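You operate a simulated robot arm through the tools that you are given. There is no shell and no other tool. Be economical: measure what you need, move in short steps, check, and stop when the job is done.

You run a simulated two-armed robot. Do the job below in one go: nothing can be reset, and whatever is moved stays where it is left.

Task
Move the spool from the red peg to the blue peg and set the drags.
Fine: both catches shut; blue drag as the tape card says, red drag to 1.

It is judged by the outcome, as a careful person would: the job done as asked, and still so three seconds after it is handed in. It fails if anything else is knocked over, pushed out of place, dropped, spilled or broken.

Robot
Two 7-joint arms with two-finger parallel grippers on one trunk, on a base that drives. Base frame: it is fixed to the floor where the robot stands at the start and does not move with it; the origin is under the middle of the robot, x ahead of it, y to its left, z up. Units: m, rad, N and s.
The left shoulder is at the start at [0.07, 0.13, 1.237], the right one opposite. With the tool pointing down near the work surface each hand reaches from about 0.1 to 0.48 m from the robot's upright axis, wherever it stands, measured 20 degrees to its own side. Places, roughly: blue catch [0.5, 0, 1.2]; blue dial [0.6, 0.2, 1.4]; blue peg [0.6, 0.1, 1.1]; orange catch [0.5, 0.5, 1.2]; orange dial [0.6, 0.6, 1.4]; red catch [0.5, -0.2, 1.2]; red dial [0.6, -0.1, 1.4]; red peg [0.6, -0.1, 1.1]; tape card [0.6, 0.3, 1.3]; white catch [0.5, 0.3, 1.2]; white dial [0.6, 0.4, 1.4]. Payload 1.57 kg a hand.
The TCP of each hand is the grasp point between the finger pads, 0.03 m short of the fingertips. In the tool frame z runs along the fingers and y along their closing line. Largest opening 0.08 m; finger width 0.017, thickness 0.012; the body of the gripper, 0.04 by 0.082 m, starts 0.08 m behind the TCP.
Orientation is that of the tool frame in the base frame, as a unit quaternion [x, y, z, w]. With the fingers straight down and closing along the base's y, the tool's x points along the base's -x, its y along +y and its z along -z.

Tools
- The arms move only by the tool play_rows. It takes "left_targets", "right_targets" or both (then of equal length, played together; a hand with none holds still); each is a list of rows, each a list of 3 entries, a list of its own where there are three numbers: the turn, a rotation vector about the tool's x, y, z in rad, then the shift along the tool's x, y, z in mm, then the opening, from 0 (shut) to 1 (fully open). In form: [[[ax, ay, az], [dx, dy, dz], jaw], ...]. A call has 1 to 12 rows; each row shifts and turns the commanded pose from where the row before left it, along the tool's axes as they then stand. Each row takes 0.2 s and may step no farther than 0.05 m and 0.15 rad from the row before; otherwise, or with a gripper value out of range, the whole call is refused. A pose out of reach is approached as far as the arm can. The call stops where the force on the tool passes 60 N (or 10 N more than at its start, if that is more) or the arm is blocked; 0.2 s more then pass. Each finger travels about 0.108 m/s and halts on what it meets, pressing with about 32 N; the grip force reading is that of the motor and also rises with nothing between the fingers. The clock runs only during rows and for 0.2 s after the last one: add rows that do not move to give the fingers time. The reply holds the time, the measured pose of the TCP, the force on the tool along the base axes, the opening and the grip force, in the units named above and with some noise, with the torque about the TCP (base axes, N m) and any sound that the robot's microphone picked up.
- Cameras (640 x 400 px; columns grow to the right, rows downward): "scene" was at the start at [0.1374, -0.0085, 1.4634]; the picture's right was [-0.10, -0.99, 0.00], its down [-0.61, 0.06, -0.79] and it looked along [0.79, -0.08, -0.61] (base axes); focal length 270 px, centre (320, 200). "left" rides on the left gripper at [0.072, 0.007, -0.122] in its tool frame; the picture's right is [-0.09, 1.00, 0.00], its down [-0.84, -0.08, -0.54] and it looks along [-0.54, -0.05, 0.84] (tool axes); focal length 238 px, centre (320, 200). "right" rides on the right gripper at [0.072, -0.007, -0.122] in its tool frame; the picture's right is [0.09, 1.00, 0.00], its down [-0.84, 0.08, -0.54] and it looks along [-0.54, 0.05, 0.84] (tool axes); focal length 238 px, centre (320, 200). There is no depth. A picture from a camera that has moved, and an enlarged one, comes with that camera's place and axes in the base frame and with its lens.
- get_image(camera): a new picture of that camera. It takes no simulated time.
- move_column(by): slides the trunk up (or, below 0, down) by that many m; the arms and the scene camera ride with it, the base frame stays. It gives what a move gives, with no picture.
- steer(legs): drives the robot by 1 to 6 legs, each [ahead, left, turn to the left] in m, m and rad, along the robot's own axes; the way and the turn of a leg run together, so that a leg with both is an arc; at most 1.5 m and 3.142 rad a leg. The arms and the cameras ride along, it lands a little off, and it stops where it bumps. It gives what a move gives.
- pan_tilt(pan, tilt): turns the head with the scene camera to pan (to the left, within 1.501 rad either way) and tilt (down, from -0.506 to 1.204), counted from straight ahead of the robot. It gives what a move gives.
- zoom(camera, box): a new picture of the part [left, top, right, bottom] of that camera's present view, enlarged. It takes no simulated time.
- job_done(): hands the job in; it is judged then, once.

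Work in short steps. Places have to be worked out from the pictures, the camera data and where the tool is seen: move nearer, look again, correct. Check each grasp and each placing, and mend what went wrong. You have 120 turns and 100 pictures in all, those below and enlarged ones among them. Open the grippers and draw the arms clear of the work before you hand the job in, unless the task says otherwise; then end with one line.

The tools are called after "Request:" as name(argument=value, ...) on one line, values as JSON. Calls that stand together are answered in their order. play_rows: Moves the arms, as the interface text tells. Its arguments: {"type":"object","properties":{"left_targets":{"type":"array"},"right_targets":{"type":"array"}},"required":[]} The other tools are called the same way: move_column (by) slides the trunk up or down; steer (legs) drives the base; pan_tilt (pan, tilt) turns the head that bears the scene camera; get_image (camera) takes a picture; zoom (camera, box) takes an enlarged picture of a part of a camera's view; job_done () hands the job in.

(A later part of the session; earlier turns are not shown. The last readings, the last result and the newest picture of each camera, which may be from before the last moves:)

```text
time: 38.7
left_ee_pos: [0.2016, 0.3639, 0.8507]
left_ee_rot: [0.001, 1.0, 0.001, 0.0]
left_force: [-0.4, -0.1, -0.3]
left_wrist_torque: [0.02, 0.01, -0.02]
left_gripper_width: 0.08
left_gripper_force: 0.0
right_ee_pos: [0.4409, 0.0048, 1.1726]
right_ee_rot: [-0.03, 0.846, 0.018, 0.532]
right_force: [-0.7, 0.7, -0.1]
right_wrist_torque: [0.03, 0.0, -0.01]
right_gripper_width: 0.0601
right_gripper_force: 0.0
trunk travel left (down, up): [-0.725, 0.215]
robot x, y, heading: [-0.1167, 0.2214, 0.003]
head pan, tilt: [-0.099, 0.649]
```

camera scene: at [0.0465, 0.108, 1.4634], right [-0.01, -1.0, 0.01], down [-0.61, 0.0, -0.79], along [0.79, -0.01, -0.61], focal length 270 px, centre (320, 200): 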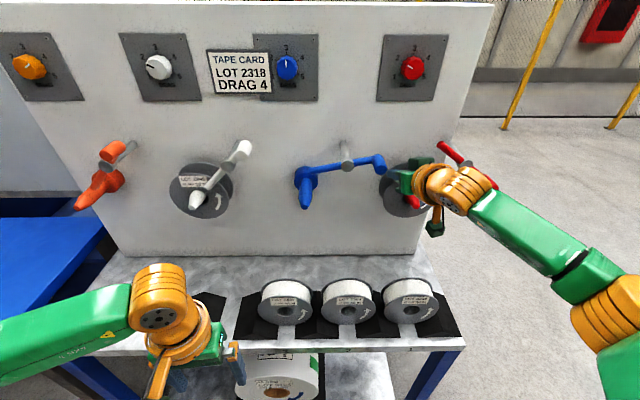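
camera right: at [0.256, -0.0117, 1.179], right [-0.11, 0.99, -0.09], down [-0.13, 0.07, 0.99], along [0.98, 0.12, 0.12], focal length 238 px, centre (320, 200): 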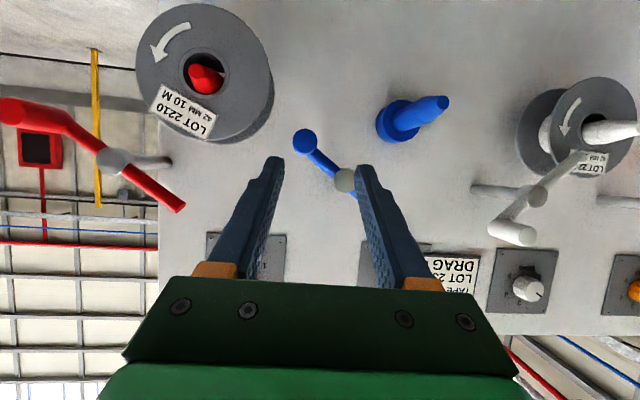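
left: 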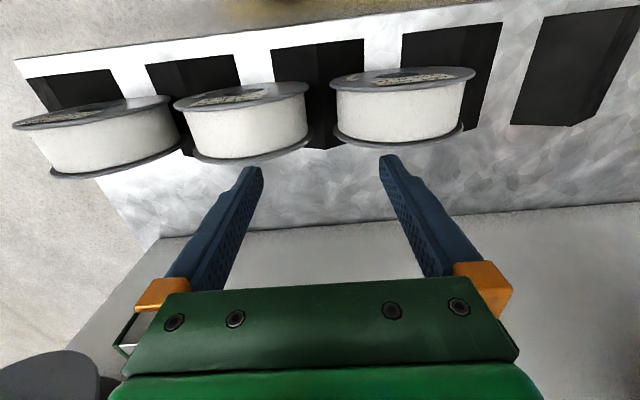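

I raise the hand back to dial height and level it, watching for reach flags.

Request:
play_rows(right_targets=[[[0, 0, 0], [-36, 0, -17], 0.75], [[0, 0, 0], [-36, 0, -17], 0.75], [[0, 0, 0], [-36, 0, -17], 0.75], [[0, 0, 0], [-36, 0, -17], 0.75], [[0, -0.15, 0], [0, 30, 0], 0.75], [[0, -0.15, 0], [0, 30, 0], 0.75], [[0, -0.15, 0], [0, 30, 0], 0.75], [[0, 0, 0], [0, 30, 0], 0.75], [[0, 0, 0], [0, 35, 0], 0.75], [[0, 0, 0], [0, 0, 0], 0.75]])

Request:
get_image(camera="right")

```text
time: 40.9
left_ee_pos: [0.202, 0.3635, 0.8514]
left_ee_rot: [0.0, 1.0, 0.0, 0.0]
left_force: [-0.2, 0.2, -0.4]
left_wrist_torque: [0.01, 0.01, 0.0]
left_gripper_width: 0.0799
left_gripper_force: 0.1
right_ee_pos: [0.4091, 0.1705, 1.3115]
right_ee_rot: [-0.026, 0.706, 0.024, 0.707]
right_force: [0.4, -0.7, -0.1]
right_wrist_torque: [0.02, 0.03, 0.01]
right_gripper_width: 0.0601
right_gripper_force: 0.1
right hand out of reach, approached as far as the arm can: row 3, 4
trunk travel left (down, up): [-0.725, 0.215]
robot x, y, heading: [-0.1127, 0.2206, -0.0]
head pan, tilt: [-0.099, 0.649]
```

```text
71 pictures are left
camera right: at [0.2884, 0.1557, 1.2393], right [-0.07, 0.99, -0.09], down [-0.55, 0.04, 0.84], along [0.83, 0.11, 0.54], focal length 238 px, centre (320, 200)
```

right: 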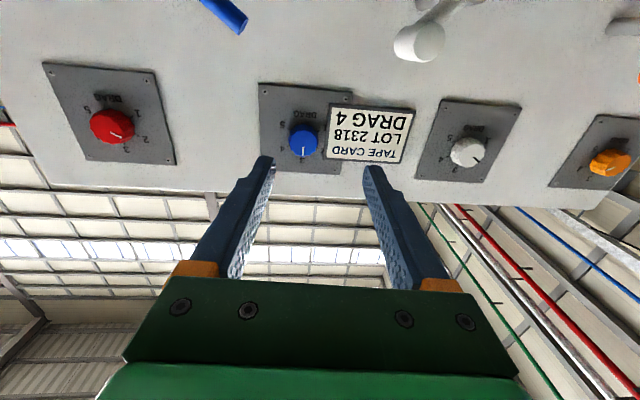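

The hand is level. I enlarge the blue dial to read its pointer and check the card's clearance.

Request:
zoom(camera="right", box=[245, 70, 425, 180])

Request:
pan_tilt(pan=-0.1, tilt=0.1)

Request:
get_image(camera="scene")

```text
3.56 times, centred on (335, 125) of right
camera zoom: at [0.2884, 0.1557, 1.2393], right [-0.07, 0.99, -0.09], down [-0.55, 0.04, 0.84], along [0.83, 0.11, 0.54], focal length 848 px, centre (267, 467)
```

zoom: 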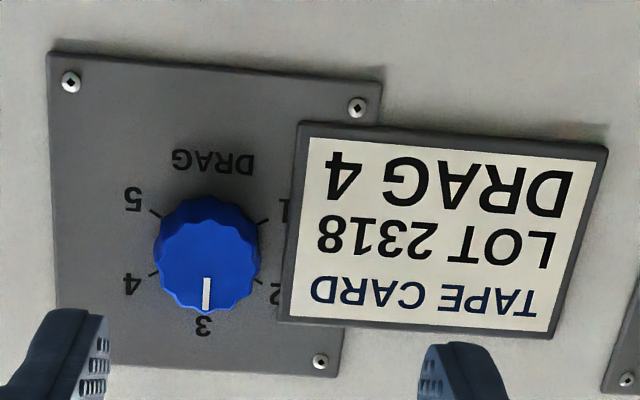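

```text
time: 41.9
left_ee_pos: [0.2018, 0.3648, 0.8504]
left_ee_rot: [0.0, 1.0, 0.001, 0.0]
left_force: [0.3, -0.9, 0.4]
left_wrist_torque: [0.01, -0.01, 0.01]
left_gripper_width: 0.08
left_gripper_force: 0.1
right_ee_pos: [0.4077, 0.1722, 1.3108]
right_ee_rot: [-0.025, 0.706, 0.024, 0.707]
right_force: [0.1, 1.1, -0.3]
right_wrist_torque: [0.0, -0.01, 0.01]
right_gripper_width: 0.06
right_gripper_force: 0.1
trunk travel left (down, up): [-0.725, 0.215]
robot x, y, heading: [-0.1148, 0.2205, -0.001]
head pan, tilt: [-0.099, 0.099]
```

```text
69 pictures are left
camera scene: at [0.0273, 0.2132, 1.3643], right [-0.1, -0.99, 0.0], down [-0.1, 0.01, -0.99], along [0.99, -0.1, -0.1], focal length 270 px, centre (320, 200)
```

scene: 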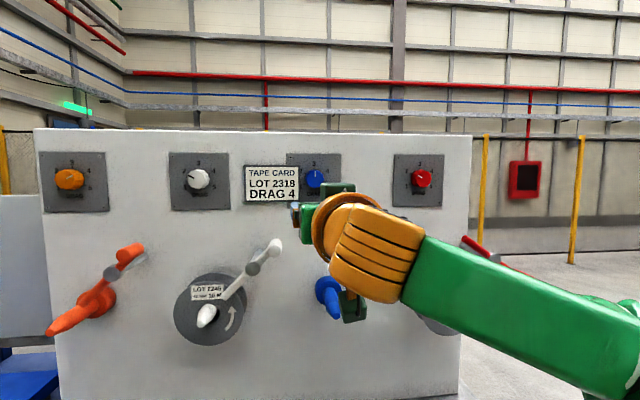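

The scene camera is now level with the dials. I enlarge both of them to read the pointers.

Request:
zoom(camera="scene", box=[280, 145, 350, 205])

Request:
zoom(camera="scene", box=[385, 145, 455, 215])

```text
6.67 times, centred on (315, 175) of scene
camera zoom: at [0.0273, 0.2132, 1.3643], right [-0.1, -0.99, 0.0], down [-0.1, 0.01, -0.99], along [0.99, -0.1, -0.1], focal length 1798 px, centre (353, 367)
```

zoom: 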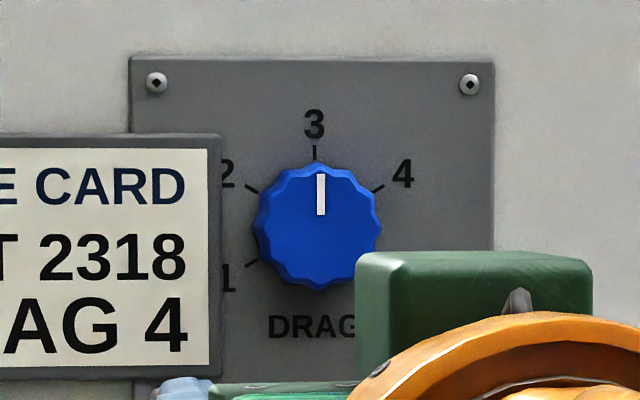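

```text
5.71 times, centred on (420, 180) of scene
camera zoom: at [0.0273, 0.2132, 1.3643], right [-0.1, -0.99, 0.0], down [-0.1, 0.01, -0.99], along [0.99, -0.1, -0.1], focal length 1541 px, centre (-251, 314)
```

zoom: 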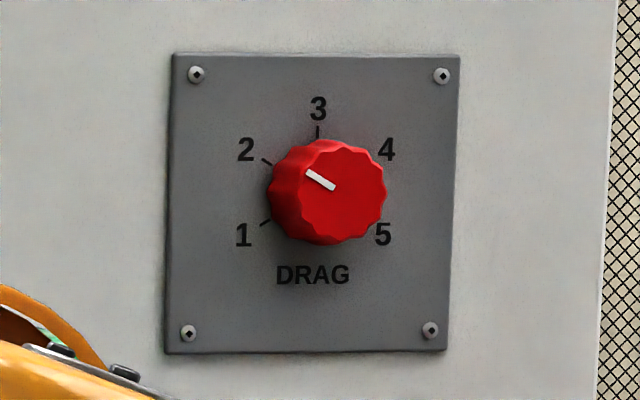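

Blue points at 3 and needs +60° clockwise. Red points at 2 and needs 60° counter-clockwise. The card edge is about 32 mm left of the blue knob axis, so I roll the hand 60° to straddle the knob clear of the card.

Request:
play_rows(right_targets=[[[0.069, 0, 0], [-20, -3, 10], 0.75], [[0, 0, 0], [-20, -3, 10], 0.75], [[0, 0, 0.15], [0, 0, 10], 0.75], [[0, 0, 0.15], [0, 0, 10], 0.75], [[0, 0, 0.15], [0, 0, 10], 0.75], [[0, 0, 0.15], [0, 0, 10], 0.75], [[0, 0, 0.15], [0, 0, 0], 0.75], [[0, 0, 0.15], [0, 0, 0], 0.75], [[0, 0, 0.15], [0, 0, 0], 0.75], [[0, 0, 0], [0, 0, 0], 0.75]])

Request:
get_image(camera="right")

```text
time: 44.1
left_ee_pos: [0.2023, 0.3639, 0.8503]
left_ee_rot: [0.0, 1.0, 0.0, 0.001]
left_force: [-0.6, -0.6, 0.2]
left_wrist_torque: [0.04, -0.01, 0.0]
left_gripper_width: 0.0799
left_gripper_force: 0.0
right_ee_pos: [0.469, 0.1672, 1.3511]
right_ee_rot: [0.353, 0.612, 0.355, 0.613]
right_force: [-0.8, -0.5, -0.1]
right_wrist_torque: [0.01, -0.01, 0.0]
right_gripper_width: 0.0599
right_gripper_force: 0.1
trunk travel left (down, up): [-0.725, 0.215]
robot x, y, heading: [-0.1178, 0.2201, -0.008]
head pan, tilt: [-0.099, 0.099]
```

```text
66 pictures are left
camera right: at [0.3475, 0.2258, 1.3088], right [0.0, 0.58, 0.82], down [-0.54, -0.69, 0.48], along [0.84, -0.44, 0.31], focal length 238 px, centre (320, 200)
```

right: 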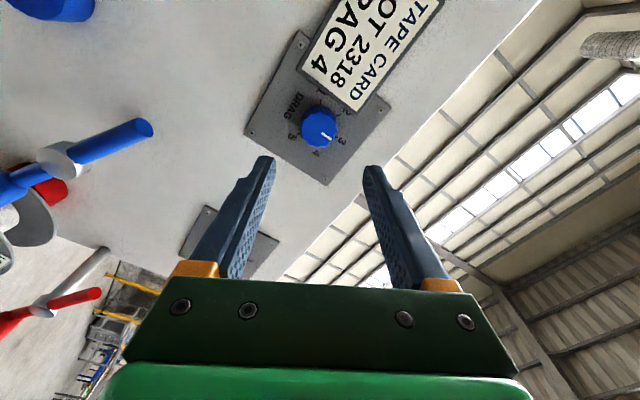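

The pose is on the knob axis within about 2 mm. I advance around the knob.

Request:
play_rows(right_targets=[[[0, 0, 0], [0, 0, 35], 0.75], [[0, 0, 0], [0, 0, 35], 0.75], [[0, 0, 0], [0, 0, 25], 0.75], [[0, 0, 0], [0, 0, 12], 0.75], [[0, 0, 0], [0, 0, 8], 0.75], [[0, 0, 0], [0, 0, 0], 0.75]])

Request:
get_image(camera="right")

```text
time: 45.5
left_ee_pos: [0.2015, 0.364, 0.8496]
left_ee_rot: [-0.001, 1.0, 0.001, 0.0]
left_force: [0.4, 0.7, 0.2]
left_wrist_torque: [0.01, -0.01, -0.01]
left_gripper_width: 0.0799
left_gripper_force: 0.1
right_ee_pos: [0.4677, 0.1669, 1.3514]
right_ee_rot: [0.352, 0.612, 0.354, 0.613]
right_force: [-0.4, -0.1, 0.4]
right_wrist_torque: [0.01, 0.0, -0.01]
right_gripper_width: 0.06
right_gripper_force: 0.1
right hand out of reach, approached as far as the arm can: row 1, 2, 3, 4, 5
trunk travel left (down, up): [-0.725, 0.215]
robot x, y, heading: [-0.1205, 0.2221, -0.001]
head pan, tilt: [-0.099, 0.099]
```

```text
65 pictures are left
camera right: at [0.3476, 0.2258, 1.3086], right [0.0, 0.58, 0.82], down [-0.54, -0.69, 0.48], along [0.84, -0.44, 0.32], focal length 238 px, centre (320, 200)
```

right: 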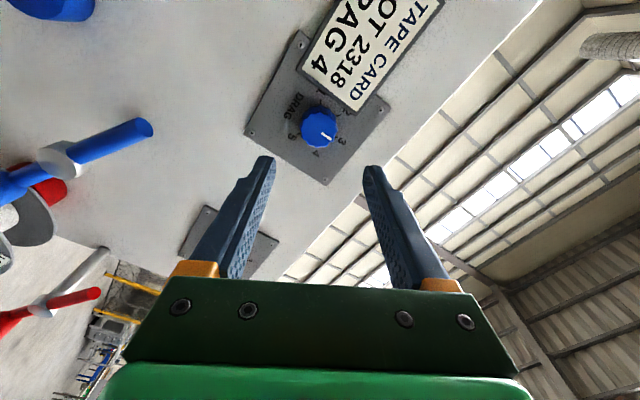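

The arm is at full reach, so I drive the base forward 0.08 m. It stood at x=0 safely before.

Request:
steer(legs=[[0.08, 0, 0]])

Request:
get_image(camera="right")

```text
time: 46.5
left_ee_pos: [0.2787, 0.3652, 0.8525]
left_ee_rot: [-0.001, 1.0, 0.0, 0.003]
left_force: [0.4, 0.1, -0.1]
left_wrist_torque: [0.0, -0.02, 0.0]
left_gripper_width: 0.0801
left_gripper_force: 0.0
right_ee_pos: [0.546, 0.1681, 1.3522]
right_ee_rot: [0.352, 0.612, 0.354, 0.614]
right_force: [-0.5, -0.3, 0.8]
right_wrist_torque: [0.02, 0.0, -0.03]
right_gripper_width: 0.0601
right_gripper_force: 0.1
trunk travel left (down, up): [-0.725, 0.215]
robot x, y, heading: [-0.0335, 0.2194, 0.003]
head pan, tilt: [-0.099, 0.099]
```

```text
64 pictures are left
camera right: at [0.4248, 0.226, 1.3101], right [-0.01, 0.58, 0.82], down [-0.54, -0.69, 0.48], along [0.84, -0.44, 0.32], focal length 238 px, centre (320, 200)
```

right: 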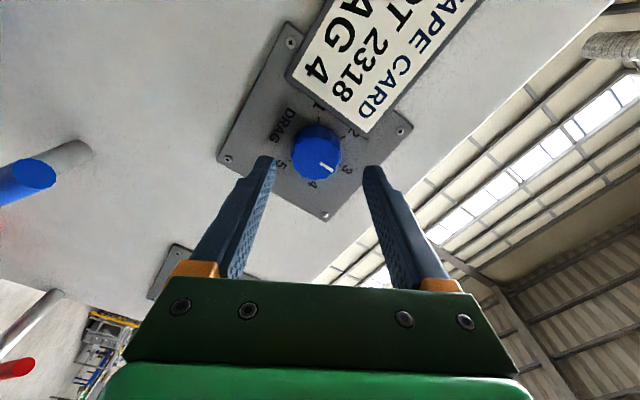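

I pull the hand back 30 mm, then drive forward 0.06 m so the arm has stroke to spare.

Request:
play_rows(right_targets=[[[0, 0, 0], [0, 0, -15], 0.75], [[0, 0, 0], [0, 0, -20], 0.75], [[0, 0, 0], [0, 0, 0], 0.75]])

Request:
steer(legs=[[0.06, 0, 0]])

Request:
get_image(camera="right")

```text
time: 47.3
left_ee_pos: [0.2826, 0.3651, 0.8502]
left_ee_rot: [0.0, 1.0, 0.001, 0.0]
left_force: [0.3, -0.6, 0.3]
left_wrist_torque: [0.0, 0.03, -0.03]
left_gripper_width: 0.0799
left_gripper_force: 0.1
right_ee_pos: [0.5171, 0.1688, 1.3504]
right_ee_rot: [0.354, 0.612, 0.353, 0.613]
right_force: [-0.4, 0.1, 0.3]
right_wrist_torque: [0.04, 0.02, -0.02]
right_gripper_width: 0.0602
right_gripper_force: 0.0
trunk travel left (down, up): [-0.725, 0.215]
robot x, y, heading: [-0.0353, 0.2213, -0.001]
head pan, tilt: [-0.099, 0.099]
```

```text
time: 48.3
left_ee_pos: [0.3425, 0.3651, 0.8516]
left_ee_rot: [-0.001, 1.0, 0.0, 0.0]
left_force: [0.0, 0.8, 0.3]
left_wrist_torque: [-0.03, -0.05, 0.04]
left_gripper_width: 0.0801
left_gripper_force: 0.0
right_ee_pos: [0.5767, 0.1682, 1.3502]
right_ee_rot: [0.353, 0.612, 0.354, 0.613]
right_force: [-0.1, 0.0, 0.3]
right_wrist_torque: [0.0, -0.04, 0.02]
right_gripper_width: 0.0599
right_gripper_force: 0.1
trunk travel left (down, up): [-0.725, 0.215]
robot x, y, heading: [0.0276, 0.2191, -0.0]
head pan, tilt: [-0.099, 0.099]
```

```text
63 pictures are left
camera right: at [0.4549, 0.2264, 1.309], right [0.0, 0.58, 0.82], down [-0.54, -0.69, 0.48], along [0.84, -0.44, 0.32], focal length 238 px, centre (320, 200)
```

right: 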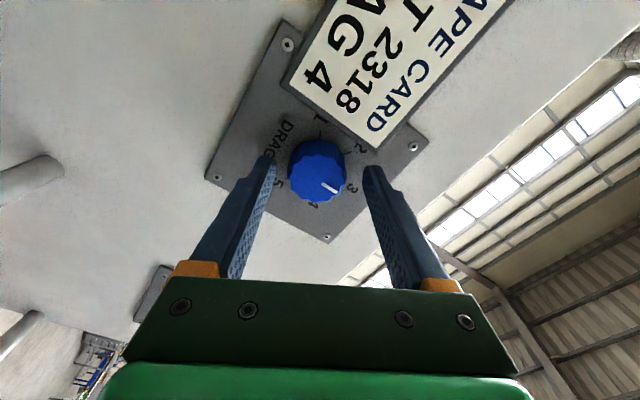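

The fingers straddle the knob. I advance 14 mm and close.

Request:
play_rows(right_targets=[[[0, 0, 0], [0, 0, 5], 0.75], [[0, 0, 0], [0, 0, 5], 0.75], [[0, 0, 0], [0, 0, 4], 0.75], [[0, 0, 0], [0, 0, 0], 0], [[0, 0, 0], [0, 0, 0], 0], [[0, 0, 0], [0, 0, 0], 0]])

Request:
get_image(camera="right")

```text
time: 49.7
left_ee_pos: [0.3385, 0.3629, 0.852]
left_ee_rot: [0.0, 1.0, 0.003, 0.003]
left_force: [-0.8, 0.2, 0.4]
left_wrist_torque: [-0.01, 0.01, 0.01]
left_gripper_width: 0.0798
left_gripper_force: 0.1
right_ee_pos: [0.585, 0.1632, 1.3522]
right_ee_rot: [0.355, 0.612, 0.354, 0.612]
right_force: [-29.9, -4.3, -44.0]
right_wrist_torque: [-0.08, 0.99, 0.34]
right_gripper_width: 0.0394
right_gripper_force: 44.6
trunk travel left (down, up): [-0.725, 0.215]
robot x, y, heading: [0.0251, 0.2217, -0.004]
head pan, tilt: [-0.099, 0.099]
```

```text
62 pictures are left
camera right: at [0.4631, 0.2222, 1.31], right [0.0, 0.58, 0.82], down [-0.54, -0.69, 0.48], along [0.84, -0.44, 0.31], focal length 238 px, centre (320, 200)
```

right: 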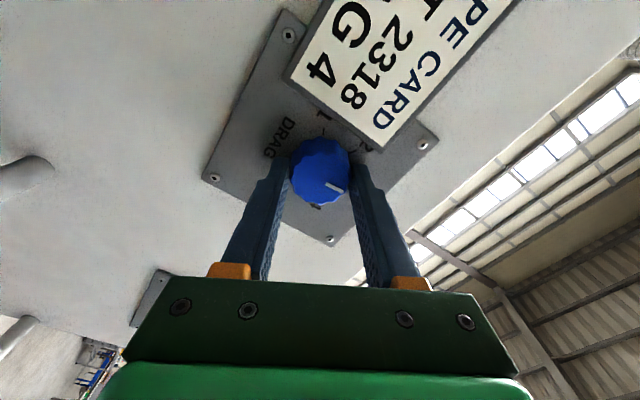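

Gripped at 39 mm, but the tips press on the plate at about 30 N. I ease back 5 mm and re-read.

Request:
play_rows(right_targets=[[[0, 0, 0], [0, 0, -5], 0], [[0, 0, 0], [0, 0, 0], 0]])

```text
time: 50.3
left_ee_pos: [0.3424, 0.3622, 0.8516]
left_ee_rot: [-0.002, 1.0, 0.002, 0.001]
left_force: [0.5, -0.7, -0.6]
left_wrist_torque: [-0.04, -0.02, -0.01]
left_gripper_width: 0.08
left_gripper_force: 0.0
right_ee_pos: [0.5842, 0.163, 1.3514]
right_ee_rot: [0.354, 0.611, 0.355, 0.613]
right_force: [-12.9, -4.7, -22.3]
right_wrist_torque: [-0.03, 0.9, 0.07]
right_gripper_width: 0.0393
right_gripper_force: 45.3
trunk travel left (down, up): [-0.725, 0.215]
robot x, y, heading: [0.027, 0.2207, -0.001]
head pan, tilt: [-0.099, 0.099]
```

Forces are lower. I turn the knob 60° clockwise (1.05 rad about the tool axis).

Request:
play_rows(right_targets=[[[0, 0, 0.15], [0, 0, -1], 0], [[0, 0, 0.15], [0, 0, 0], 0], [[0, 0, 0.15], [0, 0, 0], 0], [[0, 0, 0.15], [0, 0, 0], 0], [[0, 0, 0.15], [0, 0, 0], 0], [[0, 0, 0.15], [0, 0, 0], 0], [[0, 0, 0.15], [0, 0, 0], 0], [[0, 0, 0], [0, 0, 0], 0]])

Request:
get_image(camera="right")

```text
time: 52.1
left_ee_pos: [0.3422, 0.3639, 0.851]
left_ee_rot: [-0.001, 1.0, 0.002, 0.0]
left_force: [-0.1, -0.3, 0.1]
left_wrist_torque: [-0.01, -0.01, -0.01]
left_gripper_width: 0.0802
left_gripper_force: 0.2
right_ee_pos: [0.5845, 0.166, 1.3501]
right_ee_rot: [0.614, 0.352, 0.613, 0.35]
right_force: [-17.6, -1.5, -38.2]
right_wrist_torque: [-0.07, 1.12, 0.6]
right_gripper_width: 0.0389
right_gripper_force: 44.2
trunk travel left (down, up): [-0.725, 0.215]
robot x, y, heading: [0.0267, 0.2215, 0.002]
head pan, tilt: [-0.099, 0.099]
```

```text
61 pictures are left
camera right: at [0.463, 0.2305, 1.3811], right [0.0, -0.42, 0.91], down [-0.54, -0.76, -0.36], along [0.84, -0.49, -0.23], focal length 238 px, centre (320, 200)
```

right: 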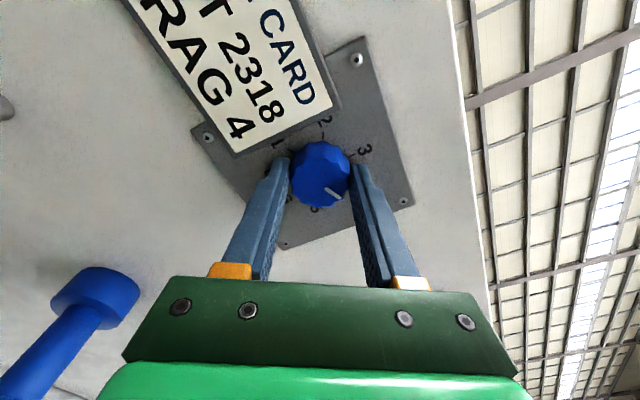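

The knob turned with the hand. I release it, retract straight, and check the pointer.

Request:
play_rows(right_targets=[[[0, 0, 0], [0, 0, 0], 0.65], [[0, 0, 0], [0, 0, 0], 0.65], [[0, 0, 0], [0, 0, -15], 0.65], [[0, 0, 0], [0, 0, -30], 0.65], [[0, 0, 0], [0, 0, -40], 0.65], [[0, 0, 0], [0, 0, -40], 0.65]])

Request:
get_image(camera="scene")

Request:
zoom(camera="right", box=[240, 60, 400, 200])

```text
time: 53.5
left_ee_pos: [0.3415, 0.3645, 0.8504]
left_ee_rot: [-0.001, 1.0, 0.002, 0.001]
left_force: [-0.1, -0.7, -0.1]
left_wrist_torque: [-0.02, -0.01, 0.01]
left_gripper_width: 0.0799
left_gripper_force: 0.2
right_ee_pos: [0.4554, 0.1669, 1.3505]
right_ee_rot: [0.612, 0.353, 0.613, 0.353]
right_force: [0.4, -0.9, -0.8]
right_wrist_torque: [0.02, -0.03, -0.03]
right_gripper_width: 0.0523
right_gripper_force: 0.0
trunk travel left (down, up): [-0.725, 0.215]
robot x, y, heading: [0.0228, 0.2232, 0.001]
head pan, tilt: [-0.099, 0.099]
```

```text
60 pictures are left
camera scene: at [0.167, 0.2128, 1.3646], right [-0.1, -0.99, 0.0], down [-0.1, 0.01, -1.0], along [0.99, -0.1, -0.1], focal length 270 px, centre (320, 200)
```

scene: 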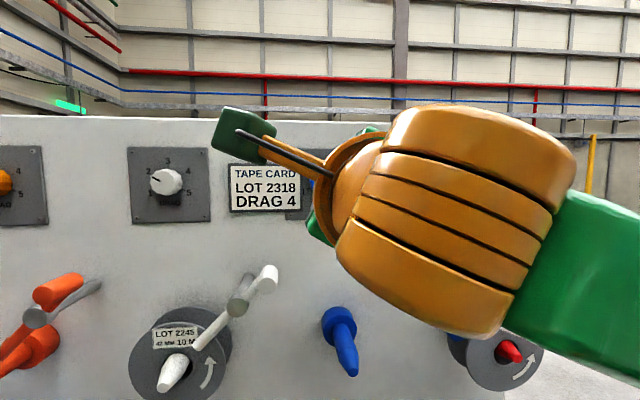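

```text
2.86 times, centred on (320, 130) of right
camera zoom: at [0.334, 0.2319, 1.3807], right [0.0, -0.42, 0.91], down [-0.54, -0.76, -0.36], along [0.84, -0.49, -0.22], focal length 681 px, centre (320, 400)
```

zoom: 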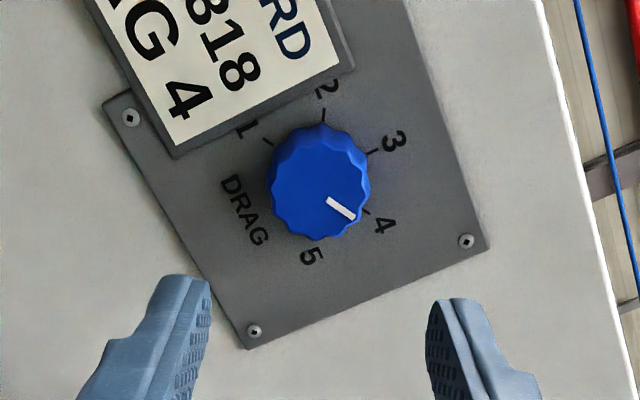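

Blue reads at or very near 4; I will confirm it head-on later. The hand's roll now suits turning red back from 2 to 1, so I drive 0.24 m right to the red dial.

Request:
steer(legs=[[0, -0.24, 0]])

Request:
get_image(camera="scene")

Request:
get_image(camera="right")

```text
time: 55.3
left_ee_pos: [0.3421, 0.1268, 0.85]
left_ee_rot: [0.004, 1.0, 0.0, 0.0]
left_force: [0.8, 0.5, 0.0]
left_wrist_torque: [0.0, -0.02, 0.01]
left_gripper_width: 0.0798
left_gripper_force: 0.1
right_ee_pos: [0.4563, -0.0718, 1.3495]
right_ee_rot: [0.613, 0.351, 0.612, 0.354]
right_force: [-0.5, 0.4, -0.3]
right_wrist_torque: [-0.02, -0.02, -0.04]
right_gripper_width: 0.0519
right_gripper_force: 0.0
trunk travel left (down, up): [-0.725, 0.215]
robot x, y, heading: [0.0246, -0.0133, -0.004]
head pan, tilt: [-0.099, 0.099]
```

```text
58 pictures are left
camera scene: at [0.1678, -0.0237, 1.3644], right [-0.11, -0.99, 0.0], down [-0.1, 0.01, -1.0], along [0.99, -0.11, -0.1], focal length 270 px, centre (320, 200)
```

scene: 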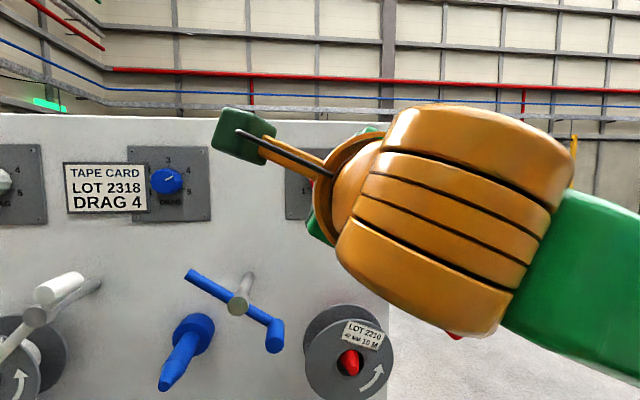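

```text
57 pictures are left
camera right: at [0.3354, -0.0055, 1.3802], right [0.0, -0.42, 0.91], down [-0.55, -0.76, -0.35], along [0.84, -0.5, -0.22], focal length 238 px, centre (320, 200)
```

right: 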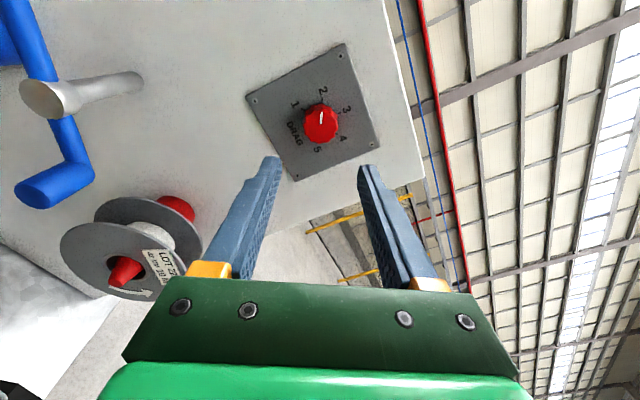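

Aligned with the red knob within 2–3 mm. I advance to TCP x≈0.58, just short of the plate this time, and close.

Request:
play_rows(right_targets=[[[0, 0, 0], [0, 0, 35], 0.75], [[0, 0, 0], [0, 0, 35], 0.75], [[0, 0, 0], [0, 0, 30], 0.75], [[0, 0, 0], [0, 0, 15], 0.75], [[0, 0, 0], [0, 0, 9], 0.75], [[0, 0, 0], [0, 0, 0], 0.75], [[0, 0, 0], [0, 0, 0], 0], [[0, 0, 0], [0, 0, 0], 0], [[0, 0, 0], [0, 0, 0], 0]])

Request:
get_image(camera="right")

```text
time: 57.3
left_ee_pos: [0.3425, 0.1249, 0.8503]
left_ee_rot: [0.004, 1.0, 0.001, 0.0]
left_force: [-0.6, -0.8, -0.5]
left_wrist_torque: [0.06, -0.01, 0.03]
left_gripper_width: 0.0802
left_gripper_force: 0.1
right_ee_pos: [0.5832, -0.0737, 1.3495]
right_ee_rot: [0.614, 0.351, 0.612, 0.355]
right_force: [-5.6, 0.4, -13.1]
right_wrist_torque: [-0.02, 0.3, 0.11]
right_gripper_width: 0.0393
right_gripper_force: 44.8
trunk travel left (down, up): [-0.725, 0.215]
robot x, y, heading: [0.0229, -0.0138, -0.005]
head pan, tilt: [-0.099, 0.099]
```

```text
56 pictures are left
camera right: at [0.4617, -0.0089, 1.3799], right [0.0, -0.42, 0.91], down [-0.55, -0.76, -0.35], along [0.84, -0.5, -0.23], focal length 238 px, centre (320, 200)
```

right: 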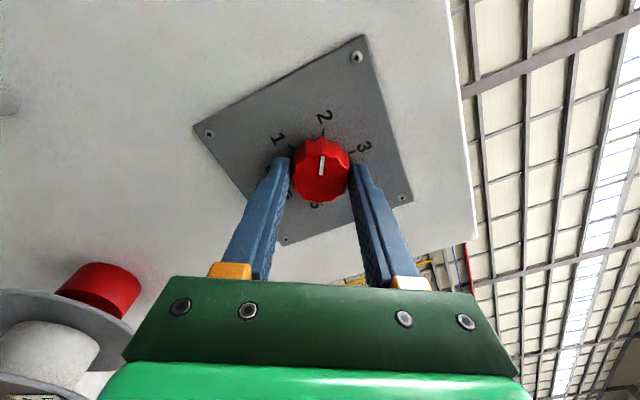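

Held well with light forces. I turn it 60° counter-clockwise.

Request:
play_rows(right_targets=[[[0, 0, -0.15], [0, 0, 0], 0], [[0, 0, -0.15], [0, 0, 0], 0], [[0, 0, -0.15], [0, 0, 0], 0], [[0, 0, -0.15], [0, 0, 0], 0], [[0, 0, -0.15], [0, 0, 0], 0], [[0, 0, -0.15], [0, 0, 0], 0], [[0, 0, -0.15], [0, 0, 0], 0], [[0, 0, 0], [0, 0, 0], 0], [[0, 0, 0], [0, 0, 0], 0.7], [[0, 0, 0], [0, 0, 0], 0.7], [[0, 0, 0], [0, 0, -30], 0.7], [[0, 0, 0], [0, 0, -40], 0.7]])

Request:
zoom(camera="right", box=[220, 60, 420, 200])

```text
time: 59.9
left_ee_pos: [0.342, 0.1251, 0.8524]
left_ee_rot: [0.003, 1.0, 0.001, 0.0]
left_force: [-0.2, 0.5, 0.1]
left_wrist_torque: [-0.02, 0.0, 0.01]
left_gripper_width: 0.0803
left_gripper_force: 0.0
right_ee_pos: [0.5085, -0.0725, 1.3524]
right_ee_rot: [0.355, 0.61, 0.352, 0.615]
right_force: [-0.5, 0.2, -0.5]
right_wrist_torque: [0.01, -0.03, -0.01]
right_gripper_width: 0.056
right_gripper_force: 0.0
trunk travel left (down, up): [-0.725, 0.215]
robot x, y, heading: [0.0249, -0.0148, -0.012]
head pan, tilt: [-0.099, 0.099]
```

```text
2.86 times, centred on (320, 130) of right
camera zoom: at [0.3868, -0.0135, 1.3106], right [0.0, 0.58, 0.82], down [-0.55, -0.68, 0.48], along [0.84, -0.45, 0.32], focal length 681 px, centre (320, 400)
```

zoom: 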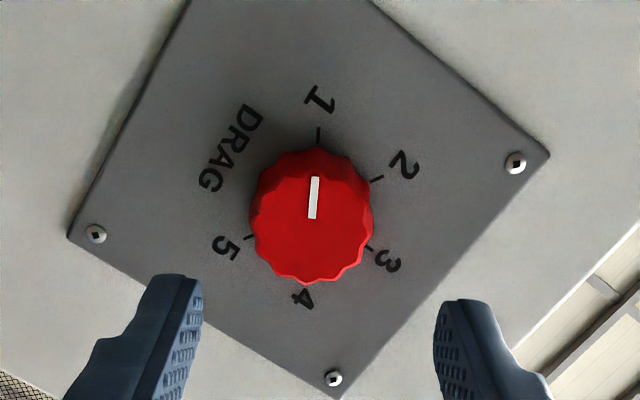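

Red points squarely at 1. I retract and unroll the right hand, then look head-on at both dials.

Request:
play_rows(right_targets=[[[0, 0, 0], [0, 0, -40], 0.7], [[0, 0, -0.15], [0, 0, -40], 0.7], [[0, 0, -0.15], [0, 0, -20], 0.7], [[0, 0, -0.15], [0, 0, 0], 0.7], [[0, 0, -0.15], [0, 0, 0], 0.7], [[0, 0, -0.15], [0, 0, 0], 0.7], [[0, 0, -0.15], [0, 0, 0], 0.7], [[0, 0, -0.15], [0, 0, 0], 0.7], [[0, 0.1, 0], [0, -45, 0], 0.7], [[0, 0.1, 0], [0, -45, 0], 0.7], [[0, 0.1, 0], [0, -45, 0], 0.7], [[0, 0.1, 0], [0, -45, 0], 0.7]])

Request:
get_image(camera="scene")

```text
time: 62.5
left_ee_pos: [0.3422, 0.1244, 0.8501]
left_ee_rot: [0.004, 1.0, 0.002, 0.0]
left_force: [0.3, -0.2, 0.0]
left_wrist_torque: [-0.03, 0.04, 0.01]
left_gripper_width: 0.0802
left_gripper_force: 0.0
right_ee_pos: [0.4103, -0.2556, 1.3533]
right_ee_rot: [0.001, 0.833, -0.001, 0.553]
right_force: [0.2, -0.8, 0.5]
right_wrist_torque: [0.01, 0.05, 0.08]
right_gripper_width: 0.056
right_gripper_force: 0.1
trunk travel left (down, up): [-0.725, 0.215]
robot x, y, heading: [0.0251, -0.0156, -0.003]
head pan, tilt: [-0.099, 0.099]
```

```text
54 pictures are left
camera scene: at [0.1677, -0.0276, 1.3644], right [-0.11, -0.99, 0.0], down [-0.1, 0.01, -0.99], along [0.99, -0.11, -0.1], focal length 270 px, centre (320, 200)
```

scene: 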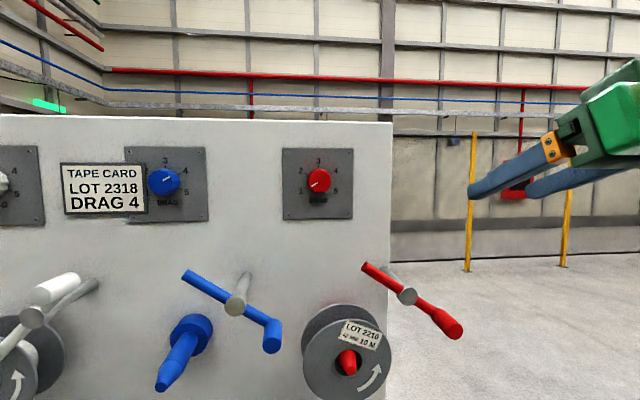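

Request:
zoom(camera="scene", box=[120, 135, 220, 235])

Request:
zoom(camera="scene", box=[160, 250, 480, 400])

```text
4.00 times, centred on (170, 185) of scene
camera zoom: at [0.1677, -0.0276, 1.3644], right [-0.11, -0.99, 0.0], down [-0.1, 0.01, -0.99], along [0.99, -0.11, -0.1], focal length 1078 px, centre (920, 260)
```

zoom: 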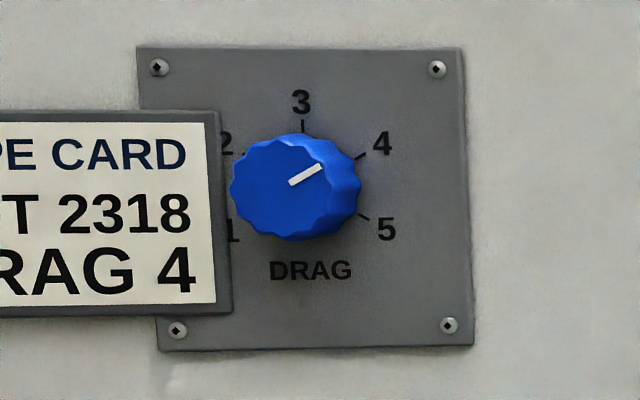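

```text
2.00 times, centred on (320, 325) of scene
camera zoom: at [0.1677, -0.0276, 1.3644], right [-0.11, -0.99, 0.0], down [-0.1, 0.01, -0.99], along [0.99, -0.11, -0.1], focal length 539 px, centre (320, -50)
```

zoom: 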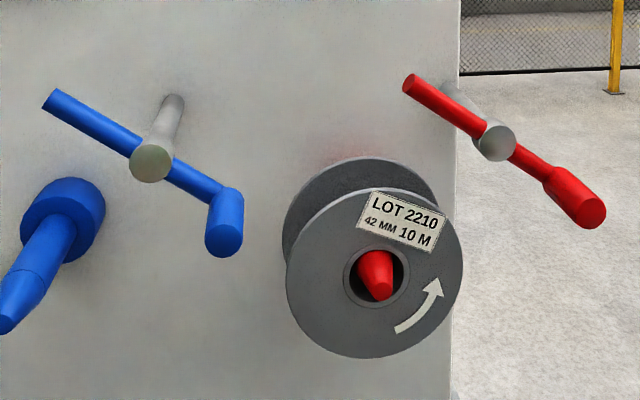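

Blue dial at 4, red at 1, catches open. Now the spool: I raise the trunk back up so the left hand can grip the rim from above, fingers closing along x.

Request:
move_column(by=0.15)

Request:
play_rows(left_targets=[[[0, 0, -0.15], [0, 0, -40], 1], [[0, 0, -0.15], [0, 0, -40], 1], [[0, 0, -0.15], [0, 0, -40], 1], [[0, 0, -0.15], [0, 0, -40], 1], [[0, 0, -0.15], [0, 0, -40], 1], [[0, 0, -0.15], [0, 0, -40], 1], [[0, 0, -0.15], [0, 0, 0], 1], [[0, 0, -0.15], [0, 0, 0], 1], [[0, 0, -0.15], [0, 0, 0], 1], [[0, 0, -0.15], [0, 0, 0], 1], [[0, 0, -0.07], [0, 0, 0], 1], [[0, 0, 0], [0, 0, 0], 1]])

```text
time: 64.2
left_ee_pos: [0.3431, 0.124, 1.0008]
left_ee_rot: [0.004, 1.0, 0.001, 0.0]
left_force: [0.1, -0.2, -0.1]
left_wrist_torque: [0.04, -0.01, 0.01]
left_gripper_width: 0.08
left_gripper_force: 0.1
right_ee_pos: [0.4105, -0.2543, 1.5028]
right_ee_rot: [0.002, 0.833, -0.003, 0.553]
right_force: [1.0, 0.0, 0.3]
right_wrist_torque: [0.0, 0.01, 0.0]
right_gripper_width: 0.0561
right_gripper_force: 0.0
trunk travel left (down, up): [-0.875, 0.065]
robot x, y, heading: [0.0261, -0.0152, -0.005]
head pan, tilt: [-0.099, 0.099]
```

```text
time: 66.8
left_ee_pos: [0.3448, 0.1248, 1.2404]
left_ee_rot: [-0.705, 0.709, 0.001, 0.0]
left_force: [1.2, -0.2, -0.5]
left_wrist_torque: [0.05, 0.0, -0.01]
left_gripper_width: 0.0801
left_gripper_force: 0.0
right_ee_pos: [0.4108, -0.2535, 1.5026]
right_ee_rot: [0.001, 0.833, -0.002, 0.553]
right_force: [-0.5, -1.5, 1.2]
right_wrist_torque: [-0.01, 0.03, 0.0]
right_gripper_width: 0.056
right_gripper_force: 0.1
trunk travel left (down, up): [-0.875, 0.065]
robot x, y, heading: [0.0261, -0.0135, -0.009]
head pan, tilt: [-0.099, 0.099]
```

The left hand now closes along x. The red dial overhangs the spool, so I will lean this hand about 25° left and pinch only the front flange from above, one finger between the flanges. I move to a pre-pose and shift the right hand aside.

Request:
play_rows(left_targets=[[[0, 0, 0], [0, 0, -40], 1], [[0, 0, 0], [30, -12, -20], 1], [[0, 0, 0], [40, -15, 0], 1], [[0, 0, 0], [40, -15, 0], 1], [[0, 0, 0], [40, -15, 0], 1], [[0, 0, 0], [40, -15, 0], 1], [[0, 0.145, 0], [35, -15, 0], 0.5], [[0, 0.145, 0], [0, -10, 0], 0.5], [[0, 0.145, 0], [0, 0, 0], 0.5], [[0, 0, 0], [0, 0, 0], 0.5]], right_targets=[[[0, 0, 0], [0, -30, -20], 0.7], [[0, 0, 0], [0, -30, -20], 0.7], [[0, 0, 0], [0, -30, -20], 0.7], [[0, 0, 0], [0, -30, -20], 0.7], [[0, 0, 0], [0, 0, 0], 0.7], [[0, 0, 0], [0, 0, 0], 0.7], [[0, 0, 0], [0, 0, 0], 0.7], [[0, 0, 0], [0, 0, 0], 0.7], [[0, 0, 0], [0, 0, 0], 0.7], [[0, 0, 0], [0, 0, 0], 0.7]])

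Request:
get_image(camera="left")

Request:
pan_tilt(pan=-0.1, tilt=0.55)

Request:
get_image(camera="scene")

```text
time: 69.0
left_ee_pos: [0.3747, -0.0806, 1.3046]
left_ee_rot: [0.695, -0.694, 0.126, 0.139]
left_force: [-0.1, 0.0, 0.2]
left_wrist_torque: [-0.01, -0.02, 0.0]
left_gripper_width: 0.0401
left_gripper_force: 0.1
left hand out of reach, approached as far as the arm can: row 4, 5, 6, 7, 8, 9
right_ee_pos: [0.331, -0.3524, 1.5103]
right_ee_rot: [0.002, 0.832, -0.003, 0.555]
right_force: [0.2, 0.1, 0.3]
right_wrist_torque: [0.02, 0.01, 0.0]
right_gripper_width: 0.0559
right_gripper_force: 0.1
right hand out of reach, approached as far as the arm can: row 3, 4
trunk travel left (down, up): [-0.875, 0.065]
robot x, y, heading: [0.0237, -0.0158, -0.006]
head pan, tilt: [-0.099, 0.099]
```

```text
51 pictures are left
camera left: at [0.3722, -0.1036, 1.444], right [-1.0, 0.09, -0.02], down [0.08, 0.98, 0.19], along [0.03, 0.19, -0.98], focal length 238 px, centre (320, 200)
```

left: 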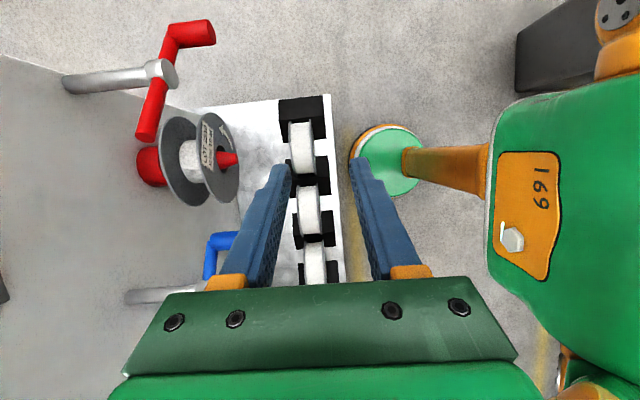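

```text
time: 69.9
left_ee_pos: [0.375, -0.08, 1.3052]
left_ee_rot: [0.695, -0.695, 0.127, 0.137]
left_force: [-0.5, 0.1, -0.3]
left_wrist_torque: [-0.01, 0.0, 0.0]
left_gripper_width: 0.0399
left_gripper_force: 0.0
right_ee_pos: [0.3326, -0.3518, 1.5106]
right_ee_rot: [0.003, 0.832, -0.003, 0.554]
right_force: [0.3, 0.3, -0.3]
right_wrist_torque: [0.08, 0.02, -0.01]
right_gripper_width: 0.0565
right_gripper_force: 0.0
trunk travel left (down, up): [-0.875, 0.065]
robot x, y, heading: [0.0289, -0.0177, -0.007]
head pan, tilt: [-0.099, 0.55]
```

```text
50 pictures are left
camera scene: at [0.1659, -0.0257, 1.4728], right [-0.11, -0.99, 0.0], down [-0.52, 0.06, -0.85], along [0.85, -0.09, -0.52], focal length 270 px, centre (320, 200)
```

scene: 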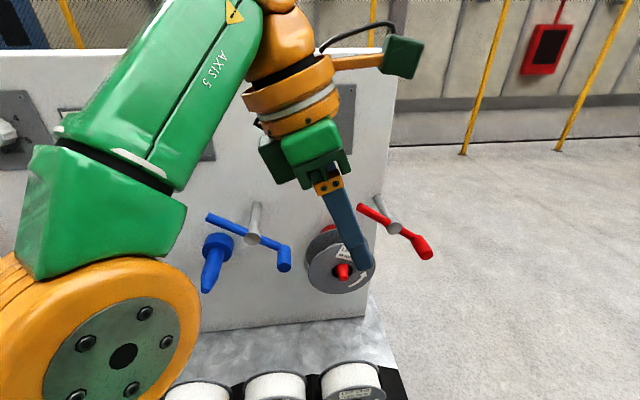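

The top view shows the spool spans x≈0.525–0.583, with a long collar behind, so a full-width grip (~58 mm) fits with room. The arm is short here, so I raise the trunk to its top, bring the hand to a comfortable spot, and drive closer and to the right.

Request:
move_column(by=0.06)

Request:
play_rows(left_targets=[[[0, 0, 0], [-30, 0, 0], 0.6], [[0, 0, 0], [-30, 0, 0], 0.6], [[0, 0, 0], [-20, 0, 0], 0.6], [[0, 0, 0], [0, 0, 0], 0.6]])

Request:
steer(legs=[[0, -0.1, 0], [0.07, 0, 0]])

```text
time: 70.9
left_ee_pos: [0.3755, -0.0799, 1.3663]
left_ee_rot: [0.696, -0.693, 0.129, 0.137]
left_force: [0.2, 0.5, 0.0]
left_wrist_torque: [0.0, -0.02, 0.0]
left_gripper_width: 0.0402
left_gripper_force: 0.1
right_ee_pos: [0.3328, -0.3515, 1.5707]
right_ee_rot: [0.002, 0.833, -0.003, 0.554]
right_force: [-0.1, 0.3, 0.0]
right_wrist_torque: [-0.03, 0.01, 0.01]
right_gripper_width: 0.0561
right_gripper_force: 0.1
trunk travel left (down, up): [-0.935, 0.005]
robot x, y, heading: [0.0226, -0.0164, -0.012]
head pan, tilt: [-0.099, 0.55]
```

```text
time: 71.9
left_ee_pos: [0.3764, -0.0795, 1.3661]
left_ee_rot: [0.696, -0.693, 0.129, 0.136]
left_force: [0.9, -0.9, 0.2]
left_wrist_torque: [-0.01, -0.03, 0.01]
left_gripper_width: 0.048
left_gripper_force: 0.0
left hand out of reach, approached as far as the arm can: row 1, 2, 3
right_ee_pos: [0.3314, -0.3509, 1.5718]
right_ee_rot: [0.002, 0.833, -0.003, 0.554]
right_force: [0.1, 0.1, 0.2]
right_wrist_torque: [-0.01, 0.01, 0.0]
right_gripper_width: 0.056
right_gripper_force: 0.1
trunk travel left (down, up): [-0.935, 0.005]
robot x, y, heading: [0.0234, -0.0123, -0.005]
head pan, tilt: [-0.099, 0.55]
```

```text
time: 73.7
left_ee_pos: [0.4326, -0.1779, 1.3702]
left_ee_rot: [-0.693, 0.696, -0.132, -0.135]
left_force: [-1.1, 0.2, 0.1]
left_wrist_torque: [-0.04, -0.07, 0.04]
left_gripper_width: 0.0479
left_gripper_force: 0.1
right_ee_pos: [0.3861, -0.4501, 1.5746]
right_ee_rot: [0.003, 0.83, -0.006, 0.558]
right_force: [-1.4, 0.3, 0.2]
right_wrist_torque: [-0.02, 0.0, -0.01]
right_gripper_width: 0.0559
right_gripper_force: 0.0
trunk travel left (down, up): [-0.935, 0.005]
robot x, y, heading: [0.0945, -0.1143, -0.01]
head pan, tilt: [-0.099, 0.55]
```

The base moved freely. The arm is stuck high, so I lower the hand along its fingers and then shift it left.

Request:
play_rows(left_targets=[[[0, 0, 0], [0, 0, 30], 0.6], [[0, 0, 0], [-10, 0, 30], 0.6], [[0, 0, 0], [-30, 0, 10], 0.6], [[0, 0, 0], [-30, 0, 0], 0.6], [[0, 0, 0], [-20, 0, 0], 0.6], [[0, 0, 0], [0, 0, 0], 0.6]])

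Request:
get_image(camera="left")

Request:
get_image(camera="scene")

```text
time: 75.1
left_ee_pos: [0.445, -0.1799, 1.3665]
left_ee_rot: [0.695, -0.694, 0.131, 0.138]
left_force: [-0.3, -0.4, 0.1]
left_wrist_torque: [-0.01, -0.02, 0.04]
left_gripper_width: 0.048
left_gripper_force: 0.0
left hand out of reach, approached as far as the arm can: row 1, 2, 3, 4, 5
right_ee_pos: [0.3981, -0.4526, 1.5715]
right_ee_rot: [0.004, 0.832, -0.005, 0.555]
right_force: [0.7, 0.0, -0.6]
right_wrist_torque: [-0.02, -0.02, 0.04]
right_gripper_width: 0.0559
right_gripper_force: 0.1
trunk travel left (down, up): [-0.935, 0.005]
robot x, y, heading: [0.0943, -0.1173, -0.009]
head pan, tilt: [-0.099, 0.55]
```

```text
49 pictures are left
camera left: at [0.4411, -0.2017, 1.5076], right [-1.0, 0.08, -0.02], down [0.08, 0.98, 0.19], along [0.04, 0.19, -0.98], focal length 238 px, centre (320, 200)
```

left: 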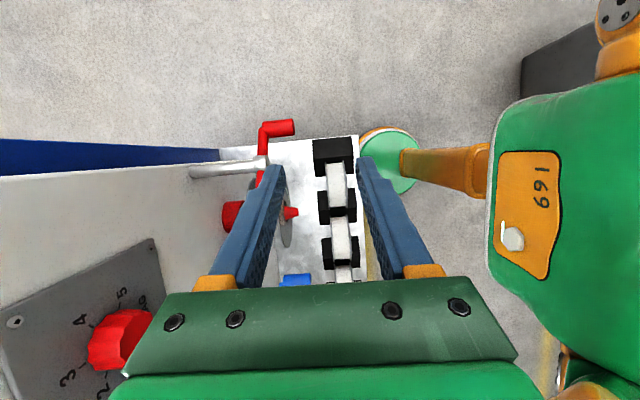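

```text
48 pictures are left
camera scene: at [0.2337, -0.1265, 1.5329], right [-0.11, -0.99, 0.0], down [-0.52, 0.06, -0.85], along [0.85, -0.09, -0.52], focal length 270 px, centre (320, 200)
```

scene: 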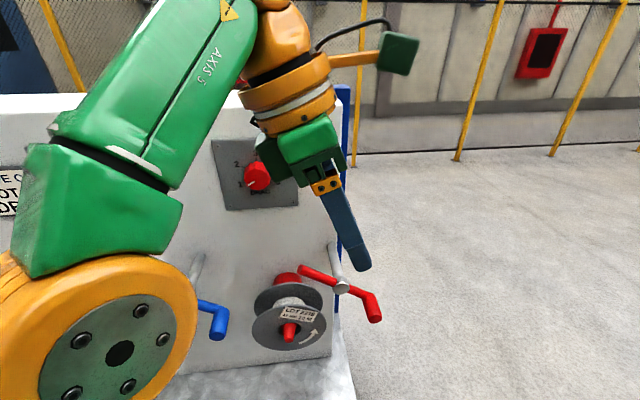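

The wrist is over-bent because the hand is so high. I take the lean off, lower the hand relative to the shoulder, and see if it frees up.

Request:
play_rows(left_targets=[[[0, -0.14, 0], [0, 0, 0], 0.6], [[0, -0.14, 0], [-20, 0, 0], 0.6], [[0, -0.1, 0], [-30, 0, 0], 0.6], [[0, 0, 0], [-30, 0, 10], 0.6], [[0, 0, 0], [0, 0, 10], 0.6], [[0, 0, 0], [0, 0, 0], 0.6]])

```text
time: 76.5
left_ee_pos: [0.4436, -0.1072, 1.3102]
left_ee_rot: [-0.705, 0.71, 0.005, -0.003]
left_force: [-0.3, -0.5, 0.0]
left_wrist_torque: [0.04, 0.0, -0.01]
left_gripper_width: 0.048
left_gripper_force: 0.0
left hand out of reach, approached as far as the arm can: row 1, 2
right_ee_pos: [0.3995, -0.4565, 1.5715]
right_ee_rot: [0.005, 0.832, -0.004, 0.554]
right_force: [-0.2, 0.1, -0.5]
right_wrist_torque: [0.04, 0.01, -0.01]
right_gripper_width: 0.056
right_gripper_force: 0.1
trunk travel left (down, up): [-0.935, 0.005]
robot x, y, heading: [0.0943, -0.1159, -0.011]
head pan, tilt: [-0.099, 0.55]
```

Freed. I lower the hand to about z=1.20 in front of the pegs, then try the lean again.

Request:
play_rows(left_targets=[[[0, 0, 0], [0, 5, 30], 0.6], [[0, 0, 0], [0, 5, 30], 0.6], [[0, 0, 0], [0, 0, 30], 0.6], [[0, 0.14, 0], [0, 0, 0], 0.6], [[0, 0.14, 0], [0, 0, 0], 0.6], [[0, 0.14, 0], [0, 0, 0], 0.6], [[0, 0, 0], [0, 0, 0], 0.6]])

Request:
get_image(camera="scene")

```text
time: 78.1
left_ee_pos: [0.4324, -0.1059, 1.2212]
left_ee_rot: [-0.691, 0.692, -0.143, -0.151]
left_force: [0.0, -0.5, -0.6]
left_wrist_torque: [0.03, -0.02, 0.0]
left_gripper_width: 0.048
left_gripper_force: 0.1
right_ee_pos: [0.4006, -0.4546, 1.5711]
right_ee_rot: [0.004, 0.832, -0.004, 0.554]
right_force: [-1.2, -0.7, 0.9]
right_wrist_torque: [0.01, 0.02, -0.02]
right_gripper_width: 0.0562
right_gripper_force: 0.1
trunk travel left (down, up): [-0.935, 0.005]
robot x, y, heading: [0.0978, -0.1163, -0.01]
head pan, tilt: [-0.099, 0.55]
```

```text
47 pictures are left
camera scene: at [0.2353, -0.1274, 1.5327], right [-0.11, -0.99, 0.0], down [-0.52, 0.06, -0.85], along [0.85, -0.09, -0.52], focal length 270 px, centre (320, 200)
```

scene: 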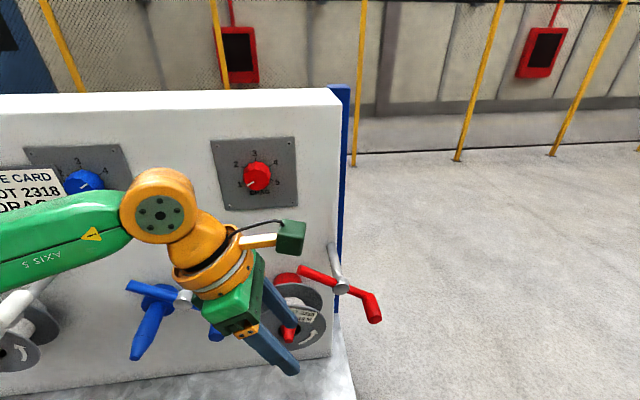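

Now every pose was reached, and the hand is in a good posture. I go forward above the spool with the fingers fully open, biased 10 mm left to clear the red lever's end.

Request:
play_rows(left_targets=[[[0, 0, 0], [-10, 0, 0], 1], [[0, 0, 0], [0, -20, 0], 1], [[0, 0, 0], [0, -25, 0], 1], [[0, 0, 0], [0, -25, 0], 1], [[0, 0, 0], [0, -25, 0], 1], [[0, 0, 0], [0, -25, 0], 1], [[0, 0, 0], [0, 0, 0], 1]])

Request:
get_image(camera="left")

Request:
get_image(camera="scene")

```text
time: 79.7
left_ee_pos: [0.5508, -0.0986, 1.2161]
left_ee_rot: [-0.69, 0.693, -0.142, -0.15]
left_force: [0.1, -1.3, -1.1]
left_wrist_torque: [-0.04, -0.01, 0.0]
left_gripper_width: 0.0801
left_gripper_force: 0.0
right_ee_pos: [0.3992, -0.4552, 1.5727]
right_ee_rot: [0.004, 0.832, -0.003, 0.554]
right_force: [0.4, 0.5, 0.5]
right_wrist_torque: [0.0, 0.01, 0.01]
right_gripper_width: 0.0558
right_gripper_force: 0.0
trunk travel left (down, up): [-0.935, 0.005]
robot x, y, heading: [0.0959, -0.1156, -0.012]
head pan, tilt: [-0.099, 0.55]
```

```text
46 pictures are left
camera left: at [0.5472, -0.1164, 1.3567], right [-1.0, 0.09, -0.03], down [0.09, 0.98, 0.16], along [0.04, 0.15, -0.99], focal length 238 px, centre (320, 200)
```

left: 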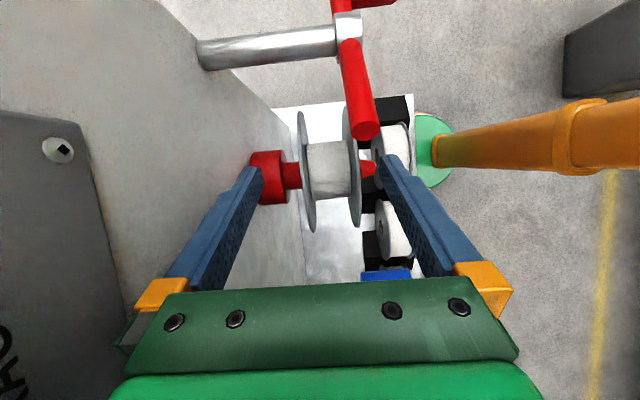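

```text
45 pictures are left
camera scene: at [0.2345, -0.1268, 1.5328], right [-0.11, -0.99, 0.0], down [-0.52, 0.06, -0.85], along [0.85, -0.09, -0.52], focal length 270 px, centre (320, 200)
```

scene: 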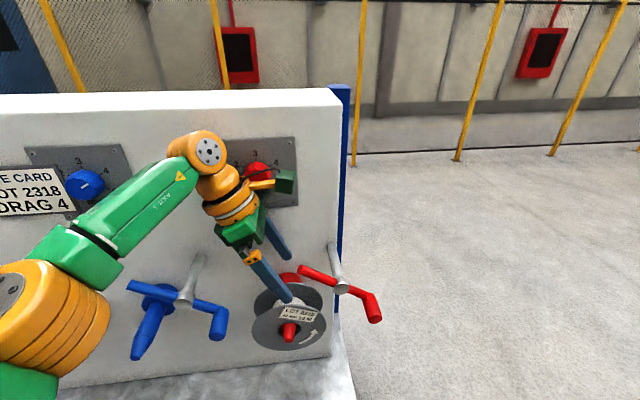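

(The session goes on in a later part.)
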